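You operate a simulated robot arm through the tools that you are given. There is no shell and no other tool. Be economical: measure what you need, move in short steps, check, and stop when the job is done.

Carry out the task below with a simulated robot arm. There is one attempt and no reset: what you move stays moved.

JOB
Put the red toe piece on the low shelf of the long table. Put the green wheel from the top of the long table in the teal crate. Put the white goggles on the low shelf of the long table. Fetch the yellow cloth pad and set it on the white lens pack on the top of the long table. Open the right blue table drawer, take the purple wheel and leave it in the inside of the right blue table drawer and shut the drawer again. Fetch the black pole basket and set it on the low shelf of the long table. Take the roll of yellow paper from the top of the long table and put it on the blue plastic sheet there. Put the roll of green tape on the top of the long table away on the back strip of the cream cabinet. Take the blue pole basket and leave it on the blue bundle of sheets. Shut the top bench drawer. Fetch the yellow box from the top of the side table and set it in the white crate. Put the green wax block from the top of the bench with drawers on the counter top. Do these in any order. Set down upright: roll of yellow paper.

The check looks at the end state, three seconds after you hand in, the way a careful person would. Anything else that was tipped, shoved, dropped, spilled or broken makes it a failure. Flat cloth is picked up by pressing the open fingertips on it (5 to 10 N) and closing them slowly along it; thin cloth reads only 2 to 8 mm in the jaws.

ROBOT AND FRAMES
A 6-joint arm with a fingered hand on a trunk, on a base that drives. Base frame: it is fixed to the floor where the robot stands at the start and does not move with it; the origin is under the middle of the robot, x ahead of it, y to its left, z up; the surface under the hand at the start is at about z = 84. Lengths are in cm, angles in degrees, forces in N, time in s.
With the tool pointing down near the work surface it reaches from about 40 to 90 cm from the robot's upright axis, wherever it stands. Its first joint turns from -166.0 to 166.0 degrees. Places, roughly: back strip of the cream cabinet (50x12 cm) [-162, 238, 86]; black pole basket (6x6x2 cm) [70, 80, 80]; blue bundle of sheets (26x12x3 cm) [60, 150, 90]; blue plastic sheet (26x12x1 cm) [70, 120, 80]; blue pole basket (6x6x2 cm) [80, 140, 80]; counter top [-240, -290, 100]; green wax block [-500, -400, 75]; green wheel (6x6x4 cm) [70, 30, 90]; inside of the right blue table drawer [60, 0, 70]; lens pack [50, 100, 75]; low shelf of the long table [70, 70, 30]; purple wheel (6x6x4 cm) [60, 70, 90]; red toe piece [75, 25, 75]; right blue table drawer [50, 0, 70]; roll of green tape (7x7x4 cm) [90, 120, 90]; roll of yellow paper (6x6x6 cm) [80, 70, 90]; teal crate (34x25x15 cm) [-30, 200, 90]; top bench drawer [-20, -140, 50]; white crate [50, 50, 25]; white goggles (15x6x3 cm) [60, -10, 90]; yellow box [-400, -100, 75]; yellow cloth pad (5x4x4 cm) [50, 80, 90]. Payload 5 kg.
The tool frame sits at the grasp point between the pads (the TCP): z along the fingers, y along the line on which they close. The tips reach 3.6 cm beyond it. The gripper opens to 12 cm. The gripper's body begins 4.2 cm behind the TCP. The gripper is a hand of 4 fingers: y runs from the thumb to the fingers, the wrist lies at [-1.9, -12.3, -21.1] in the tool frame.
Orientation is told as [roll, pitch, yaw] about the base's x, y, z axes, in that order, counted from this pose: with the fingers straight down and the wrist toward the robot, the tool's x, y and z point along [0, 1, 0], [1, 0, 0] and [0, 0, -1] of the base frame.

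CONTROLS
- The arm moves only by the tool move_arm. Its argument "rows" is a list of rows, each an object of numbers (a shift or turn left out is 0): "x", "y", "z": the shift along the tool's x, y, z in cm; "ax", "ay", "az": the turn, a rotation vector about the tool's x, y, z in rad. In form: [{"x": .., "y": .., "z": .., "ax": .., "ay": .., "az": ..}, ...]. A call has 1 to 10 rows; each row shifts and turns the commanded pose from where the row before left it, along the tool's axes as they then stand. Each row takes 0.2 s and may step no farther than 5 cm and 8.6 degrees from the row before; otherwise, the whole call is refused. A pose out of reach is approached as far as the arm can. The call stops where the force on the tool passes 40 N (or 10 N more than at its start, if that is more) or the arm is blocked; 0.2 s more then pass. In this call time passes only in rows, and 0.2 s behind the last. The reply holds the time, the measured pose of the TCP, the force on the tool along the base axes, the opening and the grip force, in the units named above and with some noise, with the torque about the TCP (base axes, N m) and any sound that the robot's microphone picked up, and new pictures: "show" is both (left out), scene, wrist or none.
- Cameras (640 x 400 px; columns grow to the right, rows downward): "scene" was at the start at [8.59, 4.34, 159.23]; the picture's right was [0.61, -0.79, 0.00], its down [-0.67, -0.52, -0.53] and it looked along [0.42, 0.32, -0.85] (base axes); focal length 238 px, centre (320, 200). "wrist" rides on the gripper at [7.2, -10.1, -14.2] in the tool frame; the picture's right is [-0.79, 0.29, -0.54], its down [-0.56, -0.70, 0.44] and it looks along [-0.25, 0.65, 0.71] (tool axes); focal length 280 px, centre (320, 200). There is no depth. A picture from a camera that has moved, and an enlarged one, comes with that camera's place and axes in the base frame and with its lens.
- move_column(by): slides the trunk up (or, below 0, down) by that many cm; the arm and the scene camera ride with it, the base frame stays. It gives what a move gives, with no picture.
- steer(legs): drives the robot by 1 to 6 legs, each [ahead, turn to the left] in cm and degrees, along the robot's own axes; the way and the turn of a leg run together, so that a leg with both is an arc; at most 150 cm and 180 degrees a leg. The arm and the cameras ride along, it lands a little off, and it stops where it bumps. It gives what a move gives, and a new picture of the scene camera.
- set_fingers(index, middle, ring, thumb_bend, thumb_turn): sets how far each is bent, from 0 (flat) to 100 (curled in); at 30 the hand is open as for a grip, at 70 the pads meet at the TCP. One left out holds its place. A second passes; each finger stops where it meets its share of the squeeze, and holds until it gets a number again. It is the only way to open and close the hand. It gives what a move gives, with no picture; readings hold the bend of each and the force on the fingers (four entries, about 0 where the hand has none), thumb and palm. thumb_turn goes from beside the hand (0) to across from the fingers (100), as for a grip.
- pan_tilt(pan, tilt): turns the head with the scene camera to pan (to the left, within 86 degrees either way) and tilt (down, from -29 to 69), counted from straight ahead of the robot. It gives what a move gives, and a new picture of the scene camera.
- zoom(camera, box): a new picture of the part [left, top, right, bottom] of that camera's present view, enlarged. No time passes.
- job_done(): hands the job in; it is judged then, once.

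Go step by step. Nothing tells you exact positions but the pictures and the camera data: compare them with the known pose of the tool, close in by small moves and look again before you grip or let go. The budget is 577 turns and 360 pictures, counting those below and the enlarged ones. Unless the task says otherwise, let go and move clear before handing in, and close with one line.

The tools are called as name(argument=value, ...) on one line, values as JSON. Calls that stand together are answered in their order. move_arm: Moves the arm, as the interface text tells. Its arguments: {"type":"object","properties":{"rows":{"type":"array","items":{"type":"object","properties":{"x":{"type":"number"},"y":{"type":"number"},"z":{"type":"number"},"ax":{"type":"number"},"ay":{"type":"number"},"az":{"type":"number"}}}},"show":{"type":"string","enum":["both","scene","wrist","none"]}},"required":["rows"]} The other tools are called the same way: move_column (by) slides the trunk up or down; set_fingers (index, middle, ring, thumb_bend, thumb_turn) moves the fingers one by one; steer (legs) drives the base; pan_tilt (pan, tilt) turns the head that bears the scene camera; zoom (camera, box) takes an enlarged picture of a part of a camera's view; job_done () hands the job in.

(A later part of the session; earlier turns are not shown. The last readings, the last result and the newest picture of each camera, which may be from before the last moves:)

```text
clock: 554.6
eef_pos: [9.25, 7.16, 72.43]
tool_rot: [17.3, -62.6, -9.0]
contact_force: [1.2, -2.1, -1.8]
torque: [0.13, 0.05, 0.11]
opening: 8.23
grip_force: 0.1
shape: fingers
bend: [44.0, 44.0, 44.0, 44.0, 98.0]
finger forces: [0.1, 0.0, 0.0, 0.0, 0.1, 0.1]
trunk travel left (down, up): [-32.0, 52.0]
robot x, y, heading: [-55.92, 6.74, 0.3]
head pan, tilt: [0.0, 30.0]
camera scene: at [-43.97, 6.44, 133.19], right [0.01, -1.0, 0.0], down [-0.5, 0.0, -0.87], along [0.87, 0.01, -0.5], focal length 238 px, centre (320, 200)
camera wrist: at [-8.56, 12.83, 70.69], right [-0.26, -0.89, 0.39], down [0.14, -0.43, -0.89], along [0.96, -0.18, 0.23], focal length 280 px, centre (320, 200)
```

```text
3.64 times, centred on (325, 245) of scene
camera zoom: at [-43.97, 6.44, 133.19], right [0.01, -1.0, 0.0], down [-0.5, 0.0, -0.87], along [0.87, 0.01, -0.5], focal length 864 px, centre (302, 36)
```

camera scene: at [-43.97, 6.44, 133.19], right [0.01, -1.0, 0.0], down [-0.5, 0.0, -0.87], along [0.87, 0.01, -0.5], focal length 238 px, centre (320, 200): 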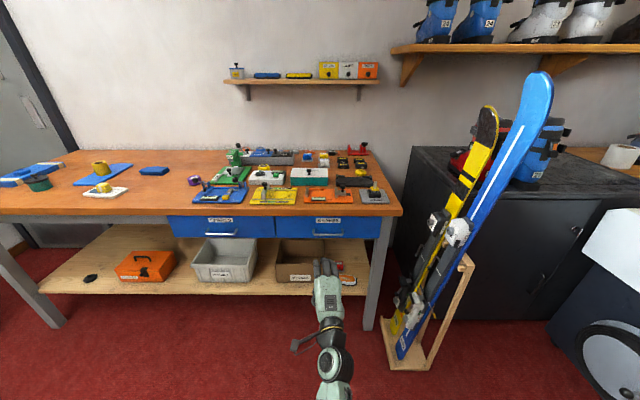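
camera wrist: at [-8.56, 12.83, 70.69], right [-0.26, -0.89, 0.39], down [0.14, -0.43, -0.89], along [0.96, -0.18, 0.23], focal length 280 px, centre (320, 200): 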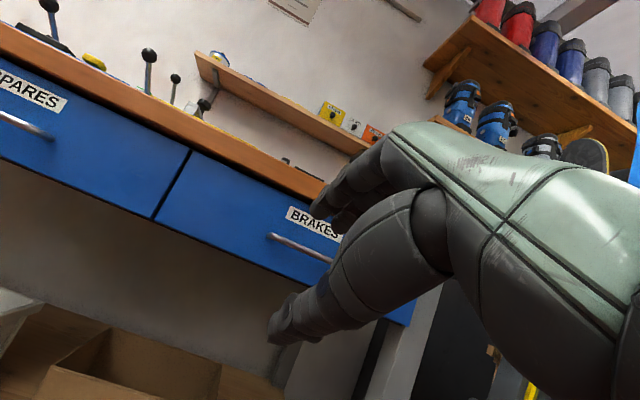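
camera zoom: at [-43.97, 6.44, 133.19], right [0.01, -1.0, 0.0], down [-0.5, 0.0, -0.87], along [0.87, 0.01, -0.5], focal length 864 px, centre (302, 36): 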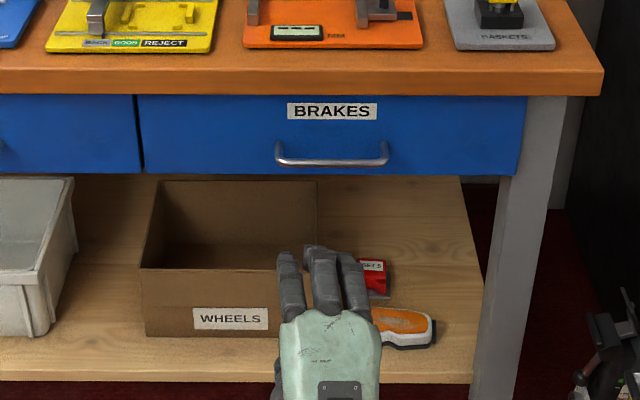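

Handle bar at about (29.7, 3.7, 73.6). I set a smaller opening, level the hand a bit, and move to a staging pose before the bar.

set_fingers(index=52, middle=52, ring=52, thumb_bend=50)

move_arm(rows=[{"ax": -0.005, "ay": -0.11, "az": -0.022}, {"ax": -0.005, "ay": -0.11, "az": -0.022}], show="none")

```text
clock: 555.6
eef_pos: [9.81, 5.41, 70.9]
tool_rot: [-1.5, -60.6, 2.9]
contact_force: [-0.1, 0.5, -0.8]
torque: [-0.03, -0.02, 0.0]
opening: 6.18
grip_force: 0.0
shape: fingers
bend: [52.0, 52.0, 52.0, 50.0, 98.0]
finger forces: [0.0, 0.0, 0.1, 0.0, 0.0, 0.0]
trunk travel left (down, up): [-32.0, 52.0]
robot x, y, heading: [-56.09, 6.24, 0.6]
head pan, tilt: [0.0, 30.0]
```

```text
clock: 556.2
eef_pos: [9.71, 7.71, 70.67]
tool_rot: [13.0, -59.4, -13.7]
contact_force: [-0.1, -3.0, 0.3]
torque: [0.06, 0.01, 0.1]
opening: 6.21
grip_force: 0.1
shape: fingers
bend: [52.0, 52.0, 52.0, 50.0, 98.0]
finger forces: [0.1, 0.0, 0.1, 0.0, 0.0, 0.1]
trunk travel left (down, up): [-32.0, 52.0]
robot x, y, heading: [-55.96, 6.15, 0.5]
head pan, tilt: [0.0, 30.0]
```

move_arm(rows=[{"ax": 0.005, "ay": 0.11, "az": 0.022}, {"ax": 0.005, "ay": 0.11, "az": 0.022}, {"z": 0.01}, {"z": 0.01}], show="none")

move_arm(rows=[{"y": 2.5, "z": 3.5}, {"y": 2.5, "z": 3.5}, {"z": 0.01}, {"z": 0.01}], show="wrist")

```text
clock: 557.2
eef_pos: [9.6, 5.29, 71.06]
tool_rot: [-1.4, -60.7, 2.9]
contact_force: [0.6, -0.6, -0.1]
torque: [0.0, 0.01, 0.02]
opening: 6.19
grip_force: 0.0
shape: fingers
bend: [52.0, 52.0, 52.0, 50.0, 98.0]
finger forces: [0.1, 0.1, 0.0, 0.1, 0.0, 0.0]
trunk travel left (down, up): [-32.0, 52.0]
robot x, y, heading: [-56.1, 6.2, 0.2]
head pan, tilt: [0.0, 30.0]
```

```text
clock: 558.2
eef_pos: [18.21, 5.77, 72.06]
tool_rot: [-1.5, -60.6, 3.0]
contact_force: [0.1, 0.4, -0.3]
torque: [0.02, -0.01, 0.0]
opening: 6.16
grip_force: 0.1
shape: fingers
bend: [52.0, 52.0, 52.0, 50.0, 98.0]
finger forces: [0.0, 0.0, 0.0, 0.0, 0.1, 0.0]
trunk travel left (down, up): [-32.0, 52.0]
robot x, y, heading: [-56.09, 6.33, 0.2]
head pan, tilt: [0.0, 30.0]
camera wrist: at [0.67, 12.49, 70.09], right [-0.31, -0.79, 0.53], down [0.06, -0.57, -0.82], along [0.95, -0.22, 0.22], focal length 280 px, centre (320, 200)
```

wrist: 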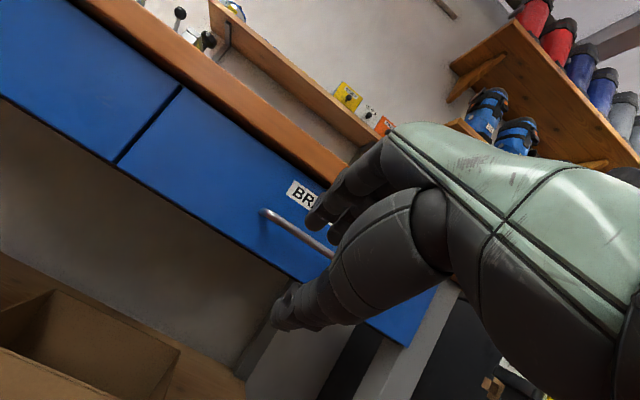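

move_arm(rows=[{"x": -0.73, "y": 2.07, "z": 2.53}, {"x": -0.73, "y": 2.07, "z": 2.53}, {"z": 0.01}], show="wrist")

```text
clock: 559.0
eef_pos: [24.76, 4.44, 73.19]
tool_rot: [-1.6, -60.6, 3.0]
contact_force: [-0.1, 0.3, 0.5]
torque: [0.02, 0.02, 0.0]
opening: 6.14
grip_force: 0.1
shape: fingers
bend: [52.0, 52.0, 52.0, 50.0, 98.0]
finger forces: [0.1, 0.0, 0.0, 0.0, 0.1, 0.0]
trunk travel left (down, up): [-32.0, 52.0]
robot x, y, heading: [-56.1, 5.9, 0.4]
head pan, tilt: [0.0, 30.0]
camera wrist: at [7.26, 11.19, 71.2], right [-0.31, -0.79, 0.53], down [0.06, -0.57, -0.82], along [0.95, -0.22, 0.22], focal length 280 px, centre (320, 200)
```

wrist: 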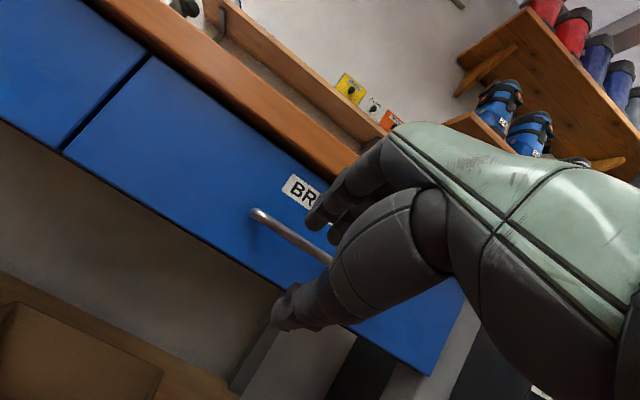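

move_arm(rows=[{"x": -0.5, "y": 1.6, "z": 2.2}, {"z": 0.01}], show="wrist")

```text
clock: 559.6
eef_pos: [27.31, 4.01, 73.58]
tool_rot: [-1.5, -60.6, 3.0]
contact_force: [-0.1, 0.2, 0.6]
torque: [-0.03, 0.03, 0.03]
opening: 6.17
grip_force: 0.2
shape: fingers
bend: [52.0, 52.0, 52.0, 50.0, 98.0]
finger forces: [0.1, 0.0, 0.1, 0.1, 0.0, 0.1]
trunk travel left (down, up): [-32.0, 52.0]
robot x, y, heading: [-56.04, 6.33, 0.1]
head pan, tilt: [0.0, 30.0]
camera wrist: at [9.89, 10.77, 71.51], right [-0.31, -0.79, 0.53], down [0.06, -0.57, -0.82], along [0.95, -0.22, 0.22], focal length 280 px, centre (320, 200)
```

wrist: 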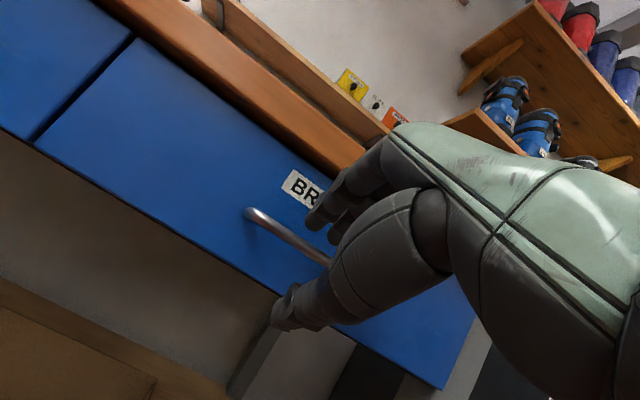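

move_arm(rows=[{"z": 0.8, "y": 0.3}, {"z": 0.01}], show="none")

set_fingers(index=72, middle=72, ring=72, thumb_bend=70)

```text
clock: 560.2
eef_pos: [28.29, 4.02, 73.28]
tool_rot: [-1.5, -60.6, 3.0]
contact_force: [-0.1, 0.0, -0.4]
torque: [-0.02, 0.02, 0.0]
opening: 6.15
grip_force: 0.0
shape: fingers
bend: [52.0, 52.0, 52.0, 50.0, 98.0]
finger forces: [0.1, 0.0, 0.0, 0.0, 0.1, 0.0]
trunk travel left (down, up): [-32.0, 52.0]
robot x, y, heading: [-56.42, 6.24, 0.3]
head pan, tilt: [0.0, 30.0]
```

```text
clock: 561.2
eef_pos: [28.1, 3.96, 74.04]
tool_rot: [-1.6, -61.3, 3.1]
contact_force: [-0.3, 1.0, 28.6]
torque: [-0.37, -0.83, 0.0]
opening: 0.95
grip_force: 14.7
shape: fingers
bend: [71.0, 66.0, 71.0, 70.0, 98.0]
finger forces: [10.8, 9.5, 8.1, 0.0, 0.1, 0.1]
trunk travel left (down, up): [-32.0, 52.0]
robot x, y, heading: [-56.44, 6.35, 0.6]
head pan, tilt: [0.0, 30.0]
```

Fingers press on the bar. I try a gentle pull.

move_arm(rows=[{"z": -0.87, "y": -0.49}, {"z": -0.87, "y": -0.49}, {"z": -0.87, "y": -0.49}], show="both")

```text
clock: 562.0
eef_pos: [25.19, 3.86, 73.94]
tool_rot: [-1.5, -61.2, 3.1]
contact_force: [1.2, 8.4, 30.9]
torque: [-0.29, -0.93, 0.24]
opening: 1.12
grip_force: 16.1
shape: fingers
bend: [71.0, 65.0, 71.0, 70.0, 98.0]
finger forces: [12.0, 11.4, 8.0, 0.0, 0.0, 0.0]
trunk travel left (down, up): [-32.0, 52.0]
robot x, y, heading: [-55.9, 6.3, 0.6]
head pan, tilt: [0.0, 30.0]
camera scene: at [-44.43, 6.52, 133.24], right [0.01, -1.0, 0.0], down [-0.5, 0.0, -0.87], along [0.87, 0.01, -0.5], focal length 238 px, centre (320, 200)
camera wrist: at [7.67, 10.6, 71.81], right [-0.31, -0.79, 0.52], down [0.07, -0.57, -0.82], along [0.95, -0.22, 0.23], focal length 280 px, centre (320, 200)
```

scene: 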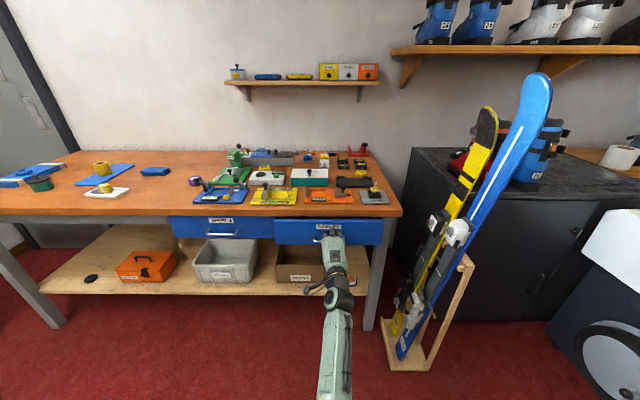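
wrist: 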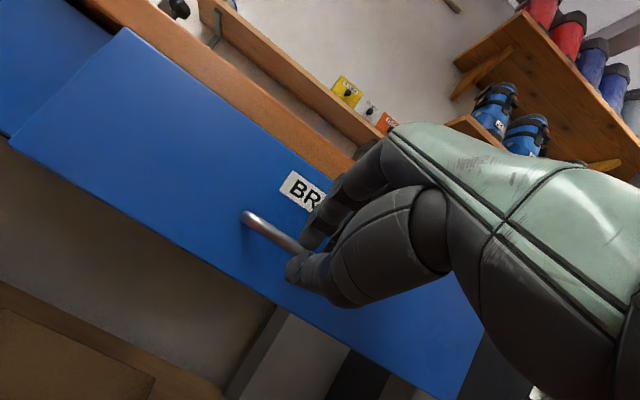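

The drawer follows. I keep pulling.

move_arm(rows=[{"z": -1.7, "y": -0.98}, {"z": -1.7, "y": -0.98}, {"z": -1.7, "y": -0.98}, {"z": -1.7, "y": -0.98}], show="none")

steer(legs=[[-13, 0]])

```text
clock: 563.0
eef_pos: [17.36, 3.8, 73.95]
tool_rot: [-1.6, -61.3, 3.1]
contact_force: [0.8, 12.1, 33.1]
torque: [-0.32, -1.0, 0.39]
opening: 1.13
grip_force: 16.7
shape: fingers
bend: [71.0, 65.0, 71.0, 70.0, 98.0]
finger forces: [12.1, 12.3, 8.5, 0.0, 0.0, 0.0]
trunk travel left (down, up): [-32.0, 52.0]
robot x, y, heading: [-56.05, 6.46, 0.6]
head pan, tilt: [0.0, 30.0]
```

```text
clock: 564.3
eef_pos: [4.32, 3.71, 73.86]
tool_rot: [-1.8, -61.3, 3.3]
contact_force: [0.3, 15.1, 33.2]
torque: [-0.27, -1.02, 0.46]
opening: 1.18
grip_force: 16.1
shape: fingers
bend: [71.0, 65.0, 71.0, 70.0, 98.0]
finger forces: [12.5, 12.8, 8.1, 0.1, 0.0, 0.0]
trunk travel left (down, up): [-32.0, 52.0]
robot x, y, heading: [-69.21, 5.9, 0.1]
head pan, tilt: [0.0, 30.0]
camera scene: at [-57.38, 6.49, 133.24], right [0.01, -1.0, 0.0], down [-0.5, -0.01, -0.87], along [0.87, 0.01, -0.5], focal length 238 px, centre (320, 200)
```

scene: 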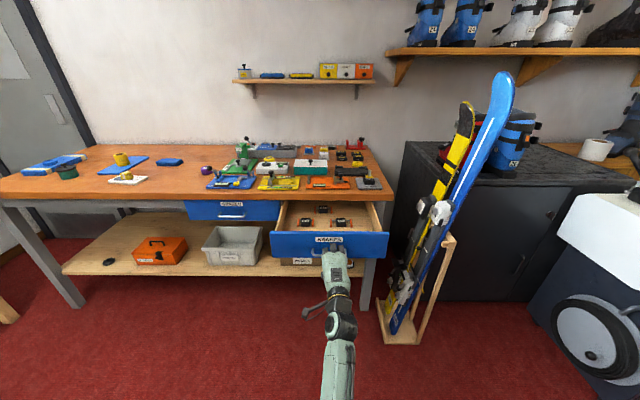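

The drawer is open about 24 cm. I release the bar and back off.

set_fingers(index=45, middle=45, ring=45, thumb_bend=45)

steer(legs=[[-14, 0]])

zoom(camera="scene", box=[240, 160, 420, 290])

```text
clock: 565.3
eef_pos: [4.56, 3.56, 73.53]
tool_rot: [-1.6, -61.0, 3.0]
contact_force: [-0.1, 0.3, -0.2]
torque: [-0.01, 0.02, 0.01]
opening: 7.88
grip_force: 0.1
shape: fingers
bend: [45.0, 45.0, 45.0, 45.0, 98.0]
finger forces: [0.0, 0.0, 0.0, 0.0, 0.0, 0.1]
trunk travel left (down, up): [-32.0, 52.0]
robot x, y, heading: [-68.94, 6.01, 0.4]
head pan, tilt: [0.0, 30.0]
```

```text
clock: 566.7
eef_pos: [-9.59, 3.55, 73.63]
tool_rot: [-1.6, -61.1, 3.1]
contact_force: [-0.2, -0.2, 0.5]
torque: [0.01, -0.04, -0.01]
opening: 7.89
grip_force: 0.0
shape: fingers
bend: [45.0, 45.0, 45.0, 45.0, 98.0]
finger forces: [0.0, 0.0, 0.1, 0.1, 0.1, 0.1]
trunk travel left (down, up): [-32.0, 52.0]
robot x, y, heading: [-83.27, 5.95, 0.7]
head pan, tilt: [0.0, 30.0]
camera scene: at [-71.05, 6.21, 133.2], right [0.01, -1.0, 0.0], down [-0.5, -0.01, -0.87], along [0.87, 0.01, -0.5], focal length 238 px, centre (320, 200)
```

scene: 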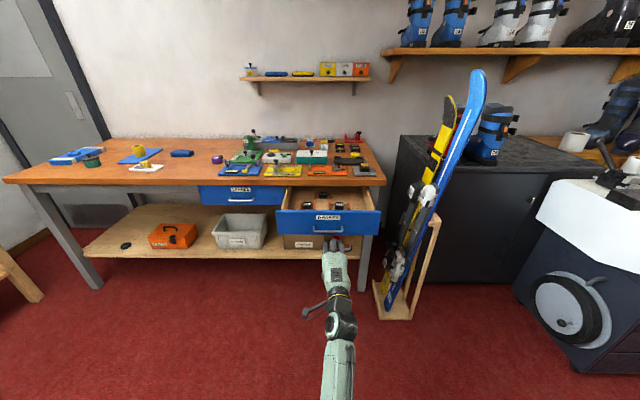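

```text
3.08 times, centred on (330, 225) of scene
camera zoom: at [-71.05, 6.21, 133.2], right [0.01, -1.0, 0.0], down [-0.5, -0.01, -0.87], along [0.87, 0.01, -0.5], focal length 731 px, centre (289, 123)
```

zoom: 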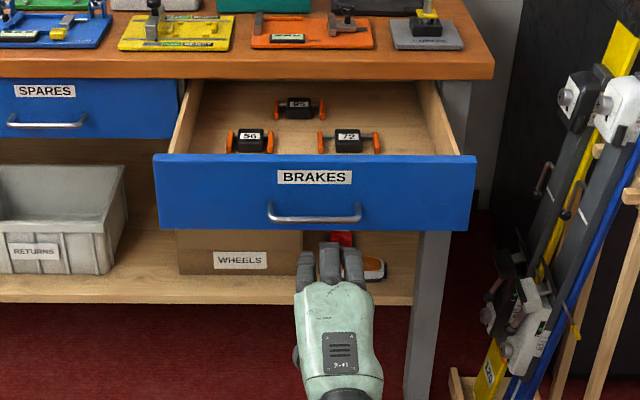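

Three brake parts lie mid-drawer (x ≈ 25–29); the strip just behind the drawer front is free. I restore the hand to fingers-down, raise, and fetch the purple wheel.

move_arm(rows=[{"ax": 0.149}, {"ax": 0.149}, {"ax": 0.149}, {"ax": 0.149}, {"ax": 0.149}, {"ax": 0.149}, {"ax": 0.149}, {"z": 0.01}], show="none")

move_column(by=36)

steer(legs=[[0, 44], [92, 0], [0, -44]])

```text
clock: 568.5
eef_pos: [-9.53, 3.6, 73.59]
tool_rot: [-0.8, -1.3, 1.8]
contact_force: [0.5, 0.5, 0.2]
torque: [0.01, -0.02, 0.01]
opening: 7.91
grip_force: 0.1
shape: fingers
bend: [45.0, 45.0, 45.0, 45.0, 98.0]
finger forces: [0.0, 0.0, 0.0, 0.0, 0.0, 0.0]
trunk travel left (down, up): [-32.0, 52.0]
robot x, y, heading: [-83.25, 5.67, 0.6]
head pan, tilt: [0.0, 30.0]
```

```text
clock: 572.0
eef_pos: [-9.37, 3.66, 109.67]
tool_rot: [-0.8, -1.2, 1.8]
contact_force: [0.2, 0.3, -0.1]
torque: [-0.03, 0.0, -0.01]
opening: 7.92
grip_force: 0.1
shape: fingers
bend: [45.0, 45.0, 45.0, 45.0, 98.0]
finger forces: [0.0, 0.0, 0.0, 0.0, 0.0, 0.0]
trunk travel left (down, up): [-68.0, 16.0]
robot x, y, heading: [-83.07, 6.14, 0.2]
head pan, tilt: [0.0, 30.0]
```

```text
clock: 582.1
eef_pos: [57.03, 68.57, 109.52]
tool_rot: [-0.7, -1.3, 1.6]
contact_force: [-0.2, -0.8, -0.7]
torque: [0.0, 0.02, 0.01]
opening: 7.9
grip_force: 0.1
shape: fingers
bend: [45.0, 45.0, 45.0, 45.0, 98.0]
finger forces: [0.1, 0.0, 0.0, 0.1, 0.1, 0.1]
trunk travel left (down, up): [-68.0, 16.0]
robot x, y, heading: [-16.32, 70.87, 0.3]
head pan, tilt: [0.0, 30.0]
camera scene: at [-4.44, 71.39, 169.18], right [0.0, -1.0, 0.0], down [-0.5, 0.0, -0.87], along [0.87, 0.0, -0.5], focal length 238 px, centre (320, 200)
```

scene: 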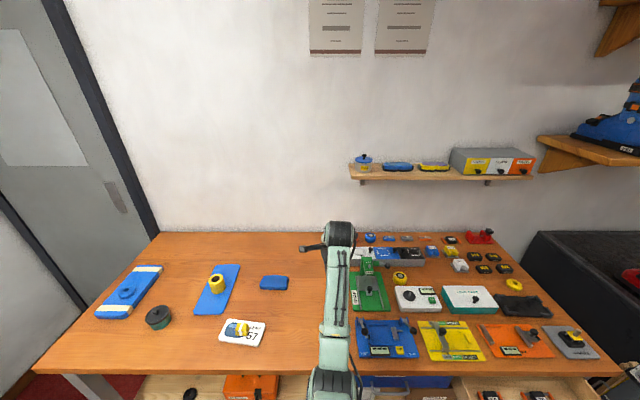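

move_arm(rows=[{"x": -2, "z": 4}, {"x": -1, "y": -1, "z": 4}], show="wrist")

```text
clock: 582.7
eef_pos: [56.11, 65.53, 101.35]
tool_rot: [-0.8, -1.3, 1.5]
contact_force: [-0.4, 0.3, -0.2]
torque: [-0.03, 0.02, 0.05]
opening: 7.9
grip_force: 0.1
shape: fingers
bend: [45.0, 45.0, 45.0, 45.0, 98.0]
finger forces: [0.0, 0.0, 0.0, 0.0, 0.0, 0.0]
trunk travel left (down, up): [-68.0, 16.0]
robot x, y, heading: [-16.73, 71.29, 0.3]
head pan, tilt: [0.0, 30.0]
camera wrist: at [45.58, 72.67, 115.22], right [0.3, -0.77, 0.56], down [-0.68, -0.58, -0.45], along [0.68, -0.24, -0.7], focal length 280 px, centre (320, 200)
```

wrist: 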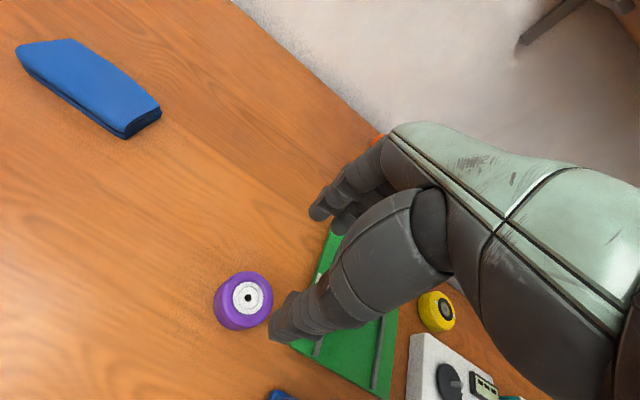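

set_fingers(index=38, middle=38, ring=38, thumb_bend=38)

move_arm(rows=[{"x": 0.4, "z": 4}, {"z": 4}, {"z": 4}, {"z": 0.8}], show="wrist")

```text
clock: 583.7
eef_pos: [56.16, 65.48, 101.39]
tool_rot: [-0.7, -1.2, 1.6]
contact_force: [-0.2, 0.3, -0.4]
torque: [0.01, -0.01, 0.02]
opening: 9.98
grip_force: 0.1
shape: fingers
bend: [38.0, 38.0, 38.0, 38.0, 98.0]
finger forces: [0.0, 0.0, 0.1, 0.0, 0.0, 0.1]
trunk travel left (down, up): [-68.0, 16.0]
robot x, y, heading: [-16.23, 71.02, 0.2]
head pan, tilt: [0.0, 30.0]
```

```text
clock: 584.7
eef_pos: [56.46, 65.33, 88.65]
tool_rot: [-0.8, -1.3, 1.5]
contact_force: [0.1, -0.4, -0.2]
torque: [0.01, -0.01, 0.0]
opening: 9.99
grip_force: 0.2
shape: fingers
bend: [38.0, 38.0, 38.0, 38.0, 98.0]
finger forces: [0.1, 0.0, 0.1, 0.0, 0.0, 0.0]
trunk travel left (down, up): [-68.0, 16.0]
robot x, y, heading: [-16.38, 70.91, 0.1]
head pan, tilt: [0.0, 30.0]
camera wrist: at [45.98, 72.55, 102.56], right [0.3, -0.77, 0.56], down [-0.68, -0.58, -0.45], along [0.68, -0.24, -0.7], focal length 280 px, centre (320, 200)
```

wrist: 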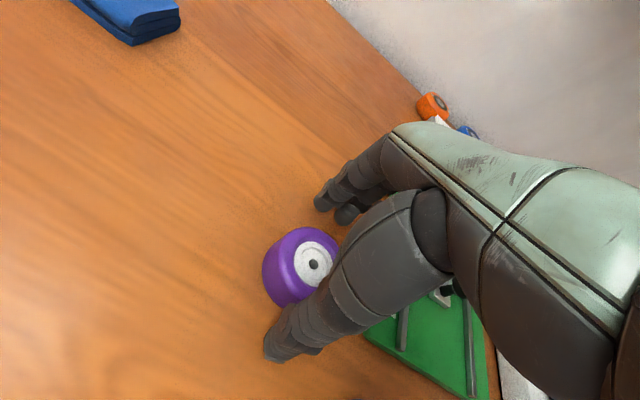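

set_fingers(index=60, middle=60, ring=60, thumb_bend=60)

move_arm(rows=[{"z": -2}, {"z": -4}, {"z": -5}, {"z": -5}], show="wrist")

```text
clock: 585.7
eef_pos: [56.44, 65.29, 88.63]
tool_rot: [-0.8, -1.2, 1.4]
contact_force: [0.0, -0.7, -0.2]
torque: [0.01, 0.02, 0.0]
opening: 5.38
grip_force: 7.3
shape: fingers
bend: [54.0, 58.0, 60.0, 54.0, 97.0]
finger forces: [5.1, 2.2, 0.0, 0.0, 7.7, 0.1]
trunk travel left (down, up): [-68.0, 16.0]
robot x, y, heading: [-16.24, 71.43, 0.5]
head pan, tilt: [0.0, 30.0]
```

```text
clock: 586.7
eef_pos: [55.61, 65.82, 104.86]
tool_rot: [-0.9, -1.1, 1.4]
contact_force: [-0.2, 0.5, -0.9]
torque: [0.05, -0.01, -0.01]
opening: 5.38
grip_force: 7.3
shape: fingers
bend: [54.0, 58.0, 60.0, 54.0, 97.0]
finger forces: [5.1, 2.3, 0.0, 0.0, 7.5, 0.0]
trunk travel left (down, up): [-68.0, 16.0]
robot x, y, heading: [-16.46, 71.6, 0.3]
head pan, tilt: [0.0, 30.0]
camera wrist: at [45.07, 72.97, 118.76], right [0.3, -0.77, 0.56], down [-0.68, -0.58, -0.45], along [0.67, -0.24, -0.7], focal length 280 px, centre (320, 200)
```

wrist: 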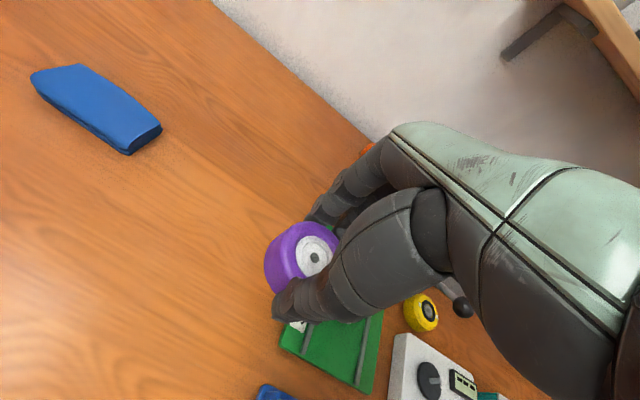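

Purple wheel held. I drive back in front of the open drawer.

steer(legs=[[-40, 0], [0, -90], [63, 0], [0, 90]])

pan_tilt(pan=0, tilt=45)

zoom(camera="scene", box=[220, 140, 420, 290])

```text
clock: 602.0
eef_pos: [11.7, -2.67, 104.9]
tool_rot: [-0.7, -1.3, -3.6]
contact_force: [0.1, 0.1, -1.1]
torque: [-0.01, -0.02, 0.0]
opening: 5.33
grip_force: 7.1
shape: fingers
bend: [55.0, 58.0, 60.0, 54.0, 97.0]
finger forces: [4.9, 2.2, 0.0, 0.0, 6.7, 0.1]
trunk travel left (down, up): [-68.0, 16.0]
robot x, y, heading: [-60.05, 9.18, -4.9]
head pan, tilt: [0.0, 30.0]
camera scene: at [-47.69, 8.23, 169.18], right [-0.08, -1.0, 0.0], down [-0.5, 0.04, -0.87], along [0.86, -0.07, -0.5], focal length 238 px, centre (320, 200)
```

scene: 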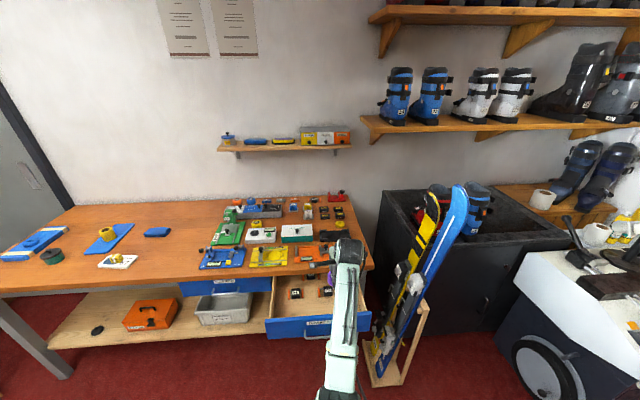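

```text
clock: 602.7
eef_pos: [11.79, -2.63, 104.85]
tool_rot: [-0.9, -1.4, -3.6]
contact_force: [-0.3, 0.0, -0.5]
torque: [0.03, 0.01, 0.0]
opening: 5.29
grip_force: 7.1
shape: fingers
bend: [55.0, 58.0, 60.0, 54.0, 97.0]
finger forces: [4.8, 2.2, 0.0, 0.0, 6.8, 0.0]
trunk travel left (down, up): [-68.0, 16.0]
robot x, y, heading: [-59.84, 9.34, -4.9]
head pan, tilt: [0.0, 45.0]
camera scene: at [-48.6, 8.29, 166.93], right [-0.08, -1.0, 0.0], down [-0.7, 0.06, -0.71], along [0.71, -0.06, -0.71], focal length 238 px, centre (320, 200)
```

scene: 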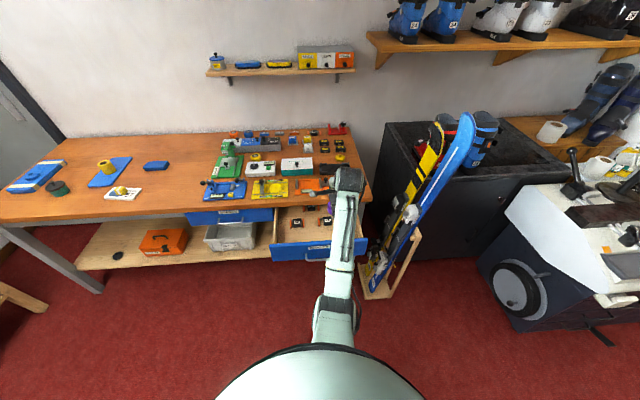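

```text
2.67 times, centred on (320, 215) of scene
camera zoom: at [-48.6, 8.29, 166.93], right [-0.08, -1.0, 0.0], down [-0.7, 0.06, -0.71], along [0.71, -0.06, -0.71], focal length 634 px, centre (320, 160)
```

zoom: 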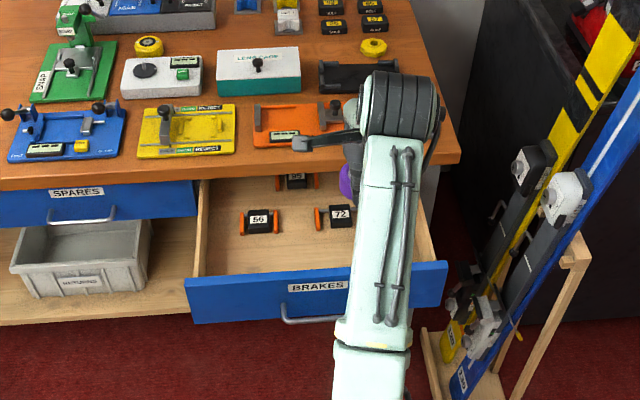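

move_arm(rows=[{"x": 3, "y": 2.1}, {"x": 3, "y": 2.1}, {"x": 3, "y": 2.1}, {"z": 4.5}, {"z": 4.5}], show="wrist")

```text
clock: 603.9
eef_pos: [18.67, 5.55, 96.21]
tool_rot: [-0.8, -1.3, -3.6]
contact_force: [0.5, 0.9, -1.2]
torque: [0.0, 0.01, 0.01]
opening: 5.29
grip_force: 7.0
shape: fingers
bend: [55.0, 58.0, 60.0, 54.0, 97.0]
finger forces: [4.8, 2.3, 0.0, 0.0, 6.8, 0.0]
trunk travel left (down, up): [-68.0, 16.0]
robot x, y, heading: [-59.68, 8.89, -4.7]
head pan, tilt: [0.0, 45.0]
camera wrist: at [8.84, 13.67, 110.16], right [0.23, -0.8, 0.56], down [-0.72, -0.52, -0.45], along [0.65, -0.3, -0.7], focal length 280 px, centre (320, 200)
```

wrist: 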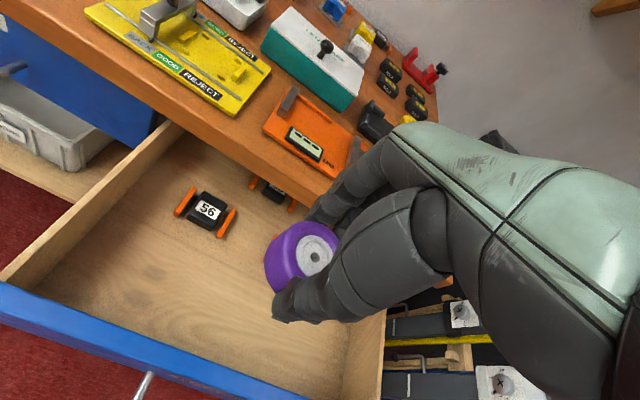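

move_arm(rows=[{"x": 1.5, "z": 3}, {"z": 4.5}, {"z": 4.5}, {"z": 3}], show="wrist")

```text
clock: 604.9
eef_pos: [19.55, 7.34, 80.86]
tool_rot: [-0.8, -1.3, -3.6]
contact_force: [1.3, 0.2, -0.4]
torque: [0.01, 0.01, 0.03]
opening: 5.3
grip_force: 6.9
shape: fingers
bend: [55.0, 58.0, 60.0, 54.0, 97.0]
finger forces: [4.8, 2.3, 0.0, 0.1, 6.8, 0.1]
trunk travel left (down, up): [-68.0, 16.0]
robot x, y, heading: [-59.91, 8.9, -4.6]
head pan, tilt: [0.0, 45.0]
camera wrist: at [9.58, 15.44, 94.8], right [0.23, -0.8, 0.56], down [-0.72, -0.52, -0.45], along [0.65, -0.3, -0.7], focal length 280 px, centre (320, 200)
```

wrist: 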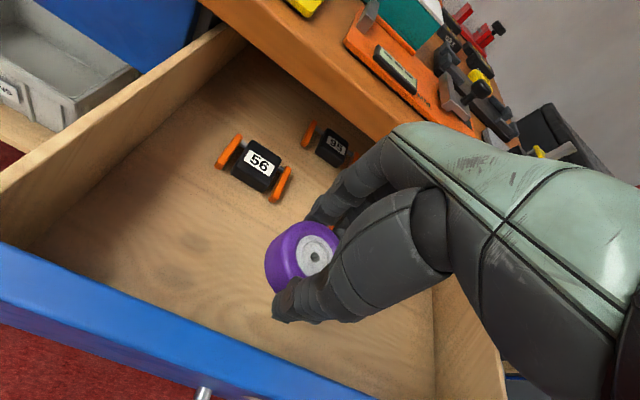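

move_arm(rows=[{"y": -1.2, "z": 1.5}, {"z": 1.5}], show="none")

move_arm(rows=[{"z": 1}], show="none")

move_arm(rows=[{"z": 0.7}], show="none")

move_arm(rows=[{"z": 0.7}], show="wrist")

```text
clock: 605.5
eef_pos: [18.25, 7.41, 77.86]
tool_rot: [-0.8, -1.4, -3.5]
contact_force: [-0.3, -0.3, -0.2]
torque: [0.01, 0.03, 0.01]
opening: 5.3
grip_force: 7.1
shape: fingers
bend: [55.0, 58.0, 60.0, 54.0, 97.0]
finger forces: [4.8, 2.4, 0.1, 0.0, 6.7, 0.0]
trunk travel left (down, up): [-68.0, 16.0]
robot x, y, heading: [-59.89, 9.0, -4.6]
head pan, tilt: [0.0, 45.0]
```

```text
clock: 605.9
eef_pos: [18.18, 7.38, 76.77]
tool_rot: [-0.8, -1.2, -3.4]
contact_force: [-0.5, 0.5, 0.4]
torque: [0.01, 0.04, 0.06]
opening: 5.3
grip_force: 7.4
shape: fingers
bend: [55.0, 58.0, 60.0, 54.0, 97.0]
finger forces: [4.7, 2.3, 0.0, 0.0, 7.3, 0.1]
trunk travel left (down, up): [-68.0, 16.0]
robot x, y, heading: [-59.68, 9.01, -4.7]
head pan, tilt: [0.0, 45.0]
```

```text
clock: 606.3
eef_pos: [18.19, 7.29, 76.03]
tool_rot: [-0.8, -1.2, -3.5]
contact_force: [-1.3, 0.2, -0.6]
torque: [-0.02, 0.0, 0.0]
opening: 5.27
grip_force: 6.9
shape: fingers
bend: [55.0, 58.0, 60.0, 54.0, 97.0]
finger forces: [4.8, 2.3, 0.1, 0.0, 6.7, 0.1]
trunk travel left (down, up): [-68.0, 16.0]
robot x, y, heading: [-59.92, 9.34, -4.6]
head pan, tilt: [0.0, 45.0]
```

```text
clock: 606.7
eef_pos: [18.18, 7.15, 75.32]
tool_rot: [-0.8, -1.3, -3.5]
contact_force: [0.4, -0.6, -1.8]
torque: [-0.01, 0.01, 0.01]
opening: 5.26
grip_force: 6.9
shape: fingers
bend: [55.0, 58.0, 60.0, 54.0, 97.0]
finger forces: [4.8, 2.3, 0.0, 0.0, 6.6, 0.1]
trunk travel left (down, up): [-68.0, 16.0]
robot x, y, heading: [-59.93, 9.25, -4.7]
head pan, tilt: [0.0, 45.0]
camera wrist: at [8.32, 15.28, 89.34], right [0.23, -0.8, 0.56], down [-0.72, -0.52, -0.45], along [0.65, -0.3, -0.7], focal length 280 px, centre (320, 200)
```

wrist: 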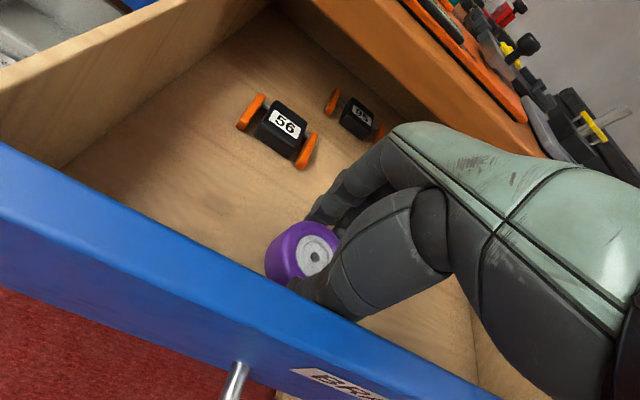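

move_arm(rows=[{"y": 0.8, "z": 0.6}], show="none")

move_arm(rows=[{"z": 0.6}], show="none")

move_arm(rows=[{"z": 0.6}], show="none")

```text
clock: 607.1
eef_pos: [18.94, 6.98, 74.7]
tool_rot: [-0.7, -1.2, -3.6]
contact_force: [0.4, -0.2, -1.1]
torque: [-0.03, -0.01, 0.01]
opening: 5.29
grip_force: 7.2
shape: fingers
bend: [55.0, 58.0, 60.0, 54.0, 97.0]
finger forces: [4.8, 2.4, 0.1, 0.0, 6.6, 0.1]
trunk travel left (down, up): [-68.0, 16.0]
robot x, y, heading: [-59.51, 9.09, -4.6]
head pan, tilt: [0.0, 45.0]
```

```text
clock: 607.5
eef_pos: [19.16, 7.09, 74.4]
tool_rot: [-0.8, -1.5, -3.5]
contact_force: [-0.4, 0.5, 5.9]
torque: [0.01, 0.09, -0.03]
opening: 5.28
grip_force: 7.6
shape: fingers
bend: [55.0, 59.0, 60.0, 54.0, 97.0]
finger forces: [4.9, 2.3, 0.0, 0.0, 7.9, 0.0]
trunk travel left (down, up): [-68.0, 16.0]
robot x, y, heading: [-59.91, 9.21, -4.7]
head pan, tilt: [0.0, 45.0]
```

```text
clock: 607.9
eef_pos: [19.02, 7.13, 73.87]
tool_rot: [-0.7, -1.5, -3.5]
contact_force: [-0.3, -0.2, 14.8]
torque: [0.09, 0.27, 0.04]
opening: 5.35
grip_force: 10.8
shape: fingers
bend: [55.0, 58.0, 60.0, 54.0, 97.0]
finger forces: [5.4, 3.1, 0.1, 0.0, 12.9, 0.0]
trunk travel left (down, up): [-68.0, 16.0]
robot x, y, heading: [-59.93, 9.18, -4.8]
head pan, tilt: [0.0, 45.0]
```

Contact with the drawer floor; release and lift.

move_arm(rows=[{"z": -0.4}], show="none")

set_fingers(index=47, middle=47, ring=47, thumb_bend=47)

move_arm(rows=[{"z": -3}, {"z": -4}, {"z": -4}, {"z": -4}], show="wrist")

```text
clock: 608.3
eef_pos: [18.85, 7.06, 73.96]
tool_rot: [-0.9, -1.0, -3.5]
contact_force: [0.2, -0.6, 2.1]
torque: [0.02, -0.07, -0.03]
opening: 5.32
grip_force: 8.7
shape: fingers
bend: [55.0, 58.0, 60.0, 55.0, 97.0]
finger forces: [5.6, 3.4, 0.0, 0.0, 7.5, 0.1]
trunk travel left (down, up): [-68.0, 16.0]
robot x, y, heading: [-59.94, 8.6, -4.9]
head pan, tilt: [0.0, 45.0]
```

```text
clock: 609.3
eef_pos: [18.93, 7.03, 74.07]
tool_rot: [-0.7, -1.3, -3.6]
contact_force: [-0.6, 0.5, 0.2]
torque: [0.0, 0.04, 0.0]
opening: 7.31
grip_force: 0.0
shape: fingers
bend: [47.0, 47.0, 47.0, 47.0, 97.0]
finger forces: [0.1, 0.0, 0.0, 0.0, 0.1, 0.1]
trunk travel left (down, up): [-68.0, 16.0]
robot x, y, heading: [-60.06, 9.31, -4.8]
head pan, tilt: [0.0, 45.0]
```

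```text
clock: 610.3
eef_pos: [18.62, 7.16, 89.1]
tool_rot: [-0.7, -1.2, -3.5]
contact_force: [0.7, 1.3, -0.5]
torque: [-0.03, -0.03, 0.0]
opening: 7.31
grip_force: 0.0
shape: fingers
bend: [47.0, 47.0, 47.0, 47.0, 97.0]
finger forces: [0.0, 0.0, 0.0, 0.0, 0.0, 0.0]
trunk travel left (down, up): [-68.0, 16.0]
robot x, y, heading: [-60.24, 9.28, -4.6]
head pan, tilt: [0.0, 45.0]
camera wrist: at [8.71, 15.27, 103.01], right [0.23, -0.8, 0.56], down [-0.72, -0.52, -0.45], along [0.65, -0.3, -0.7], focal length 280 px, centre (320, 200)
```

wrist: 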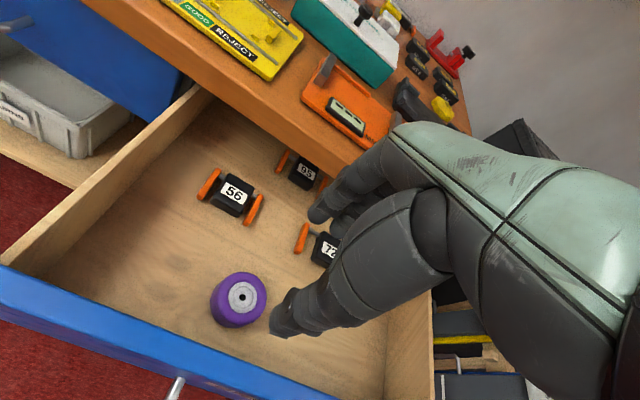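

Purple wheel rests in the drawer. I retreat, make a fist, lower, and push the drawer shut by its handle.

move_arm(rows=[{"y": -4.5}, {"y": -4.5}, {"y": -4.5}, {"y": -4.5}, {"y": -4.5}, {"y": -4.5}], show="none")

set_fingers(index=75, middle=75, ring=75, thumb_bend=60)

move_column(by=-17)

move_arm(rows=[{"x": -3, "y": 1}], show="both")

```text
clock: 611.7
eef_pos: [-8.31, 8.92, 88.39]
tool_rot: [-0.9, -1.4, -3.4]
contact_force: [-0.2, 0.7, 0.6]
torque: [0.03, -0.01, -0.02]
opening: 7.32
grip_force: 0.0
shape: fingers
bend: [47.0, 47.0, 47.0, 47.0, 97.0]
finger forces: [0.1, 0.0, 0.0, 0.1, 0.0, 0.0]
trunk travel left (down, up): [-68.0, 16.0]
robot x, y, heading: [-59.96, 9.3, -4.7]
head pan, tilt: [0.0, 45.0]
```

```text
clock: 612.7
eef_pos: [-8.04, 8.98, 88.37]
tool_rot: [-0.8, -1.3, -3.5]
contact_force: [0.1, 0.9, 0.2]
torque: [0.02, -0.03, 0.01]
opening: 0.96
grip_force: 0.0
shape: fingers
bend: [75.0, 75.0, 75.0, 60.0, 97.0]
finger forces: [0.0, 0.1, 0.0, 0.0, 0.0, 0.0]
trunk travel left (down, up): [-68.0, 16.0]
robot x, y, heading: [-60.18, 9.19, -4.8]
head pan, tilt: [0.0, 45.0]
```

```text
clock: 614.6
eef_pos: [-8.05, 9.02, 71.18]
tool_rot: [-0.8, -1.3, -3.5]
contact_force: [0.9, -0.6, -0.5]
torque: [-0.02, 0.01, -0.01]
opening: 0.96
grip_force: 0.0
shape: fingers
bend: [75.0, 75.0, 75.0, 60.0, 97.0]
finger forces: [0.1, 0.1, 0.1, 0.0, 0.0, 0.1]
trunk travel left (down, up): [-51.0, 33.0]
robot x, y, heading: [-59.76, 9.17, -4.7]
head pan, tilt: [0.0, 45.0]
```

```text
clock: 615.0
eef_pos: [-7.42, 5.82, 71.4]
tool_rot: [-0.7, -1.3, -3.5]
contact_force: [0.6, -0.5, -1.4]
torque: [0.05, -0.02, -0.01]
opening: 0.96
grip_force: 0.2
shape: fingers
bend: [75.0, 75.0, 75.0, 60.0, 98.0]
finger forces: [0.1, 0.0, 0.1, 0.0, 0.0, 0.0]
trunk travel left (down, up): [-51.0, 33.0]
robot x, y, heading: [-59.58, 9.32, -4.7]
head pan, tilt: [0.0, 45.0]
camera scene: at [-48.57, 8.21, 149.92], right [-0.08, -1.0, 0.0], down [-0.7, 0.06, -0.71], along [0.7, -0.06, -0.71], focal length 238 px, centre (320, 200)
camera wrist: at [-17.35, 13.85, 85.23], right [0.23, -0.8, 0.56], down [-0.72, -0.52, -0.45], along [0.65, -0.3, -0.7], focal length 280 px, centre (320, 200)
```

scene: 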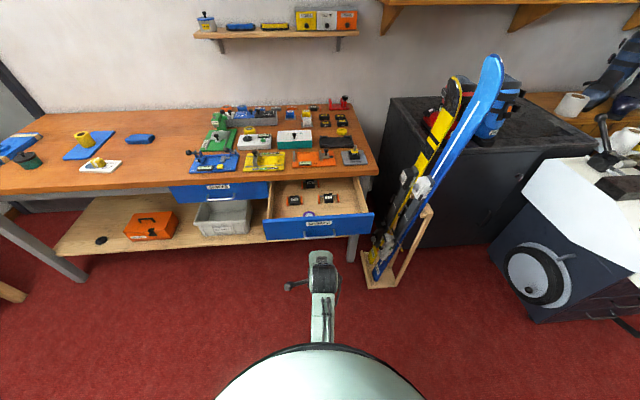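
wrist: 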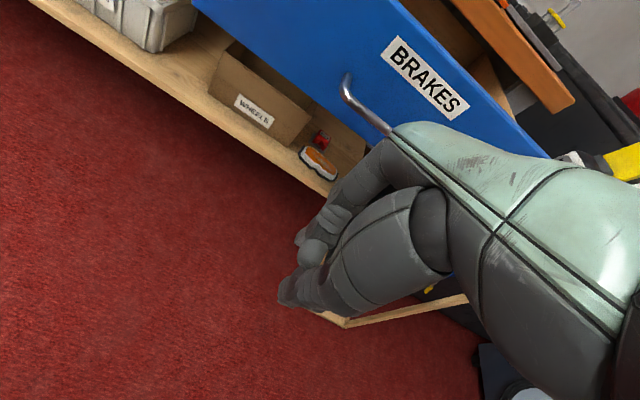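

move_arm(rows=[{"y": 3, "x": 0.1}, {"y": 3, "x": 0.1}, {"y": 3, "x": 0.1}, {"y": 3, "x": 0.1}, {"y": 3, "x": 0.1}, {"y": 3, "x": 0.1}], show="scene")

```text
clock: 616.5
eef_pos: [10.26, 5.46, 71.7]
tool_rot: [-0.8, -1.2, -3.6]
contact_force: [0.5, -0.3, -0.5]
torque: [-0.02, 0.03, -0.01]
opening: 0.95
grip_force: 0.1
shape: fingers
bend: [75.0, 75.0, 75.0, 60.0, 98.0]
finger forces: [0.0, 0.0, 0.0, 0.0, 0.1, 0.1]
trunk travel left (down, up): [-51.0, 33.0]
robot x, y, heading: [-60.32, 8.98, -4.5]
head pan, tilt: [0.0, 45.0]
camera scene: at [-48.51, 8.3, 149.91], right [-0.08, -1.0, 0.0], down [-0.71, 0.06, -0.71], along [0.7, -0.06, -0.71], focal length 238 px, centre (320, 200)
```

scene: 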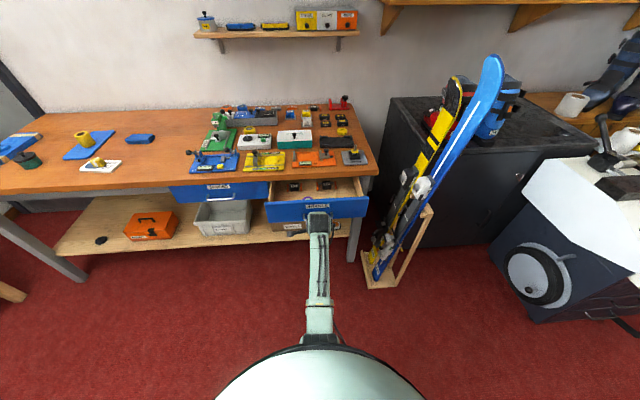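

Drawer is moving in. I continue, then finish with small steps.

move_arm(rows=[{"y": 3, "x": 0.1}, {"y": 3, "x": 0.1}, {"y": 2, "x": 0.1}], show="none")

move_arm(rows=[{"y": 2, "x": 0.1}, {"y": 2, "x": 0.1}], show="both")

```text
clock: 617.2
eef_pos: [18.65, 5.21, 71.87]
tool_rot: [-0.7, -1.2, -3.5]
contact_force: [0.9, 0.1, -0.3]
torque: [-0.02, 0.0, -0.01]
opening: 0.95
grip_force: 0.1
shape: fingers
bend: [75.0, 75.0, 75.0, 60.0, 98.0]
finger forces: [0.0, 0.0, 0.0, 0.1, 0.1, 0.1]
trunk travel left (down, up): [-51.0, 33.0]
robot x, y, heading: [-59.76, 9.52, -4.6]
head pan, tilt: [0.0, 45.0]
```

```text
clock: 617.9
eef_pos: [22.68, 5.09, 71.98]
tool_rot: [-0.8, -1.2, -3.5]
contact_force: [-0.1, -0.2, 0.5]
torque: [-0.01, 0.01, -0.02]
opening: 0.96
grip_force: 0.1
shape: fingers
bend: [75.0, 75.0, 75.0, 60.0, 98.0]
finger forces: [0.1, 0.0, 0.0, 0.0, 0.0, 0.0]
trunk travel left (down, up): [-51.0, 33.0]
robot x, y, heading: [-59.77, 9.01, -4.7]
head pan, tilt: [0.0, 45.0]
camera scene: at [-48.57, 8.3, 149.92], right [-0.08, -1.0, 0.0], down [-0.7, 0.06, -0.71], along [0.7, -0.06, -0.71], focal length 238 px, centre (320, 200)
camera wrist: at [12.73, 13.19, 85.85], right [0.23, -0.8, 0.56], down [-0.72, -0.52, -0.45], along [0.65, -0.3, -0.7], focal length 280 px, centre (320, 200)
```

scene: 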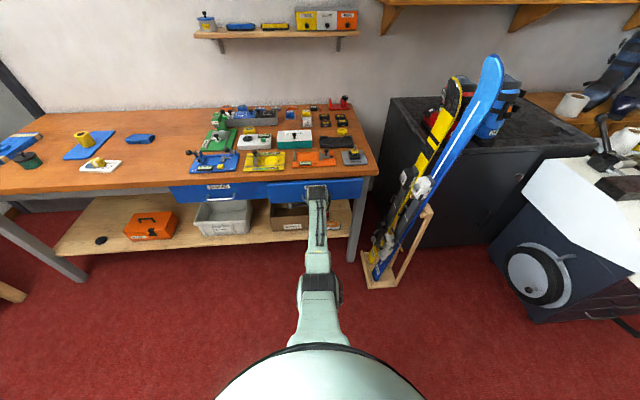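
wrist: 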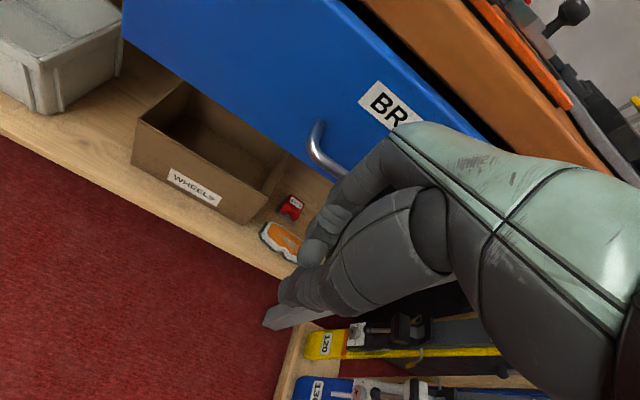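

move_arm(rows=[{"y": 1.2}, {"y": 1.2}], show="none")

move_arm(rows=[{"y": 1}, {"y": 1}, {"y": 1}], show="scene")

```text
clock: 618.5
eef_pos: [25.1, 4.88, 72.01]
tool_rot: [-0.8, -1.3, -3.5]
contact_force: [-0.3, -1.0, 0.1]
torque: [-0.01, 0.03, 0.01]
opening: 0.97
grip_force: 0.0
shape: fingers
bend: [75.0, 75.0, 75.0, 60.0, 98.0]
finger forces: [0.0, 0.0, 0.1, 0.0, 0.0, 0.0]
trunk travel left (down, up): [-51.0, 33.0]
robot x, y, heading: [-59.78, 9.27, -4.8]
head pan, tilt: [0.0, 45.0]
```

```text
clock: 619.2
eef_pos: [27.91, 4.67, 72.56]
tool_rot: [-0.8, -1.6, -3.6]
contact_force: [-17.7, -0.2, 9.8]
torque: [-0.16, -0.44, -0.27]
opening: 0.97
grip_force: 9.2
shape: fingers
bend: [75.0, 75.0, 75.0, 60.0, 98.0]
finger forces: [0.1, 18.5, 0.1, 0.0, 0.1, 0.1]
trunk travel left (down, up): [-51.0, 33.0]
robot x, y, heading: [-60.01, 9.15, -4.8]
head pan, tilt: [0.0, 45.0]
camera scene: at [-49.0, 8.31, 149.97], right [-0.08, -1.0, 0.0], down [-0.7, 0.06, -0.71], along [0.71, -0.06, -0.71], focal length 238 px, centre (320, 200)
```

scene: 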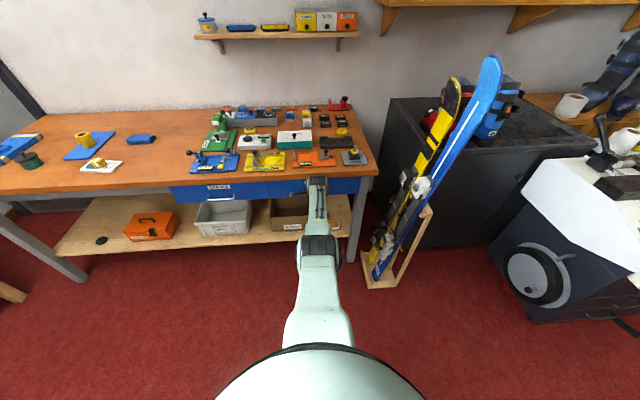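

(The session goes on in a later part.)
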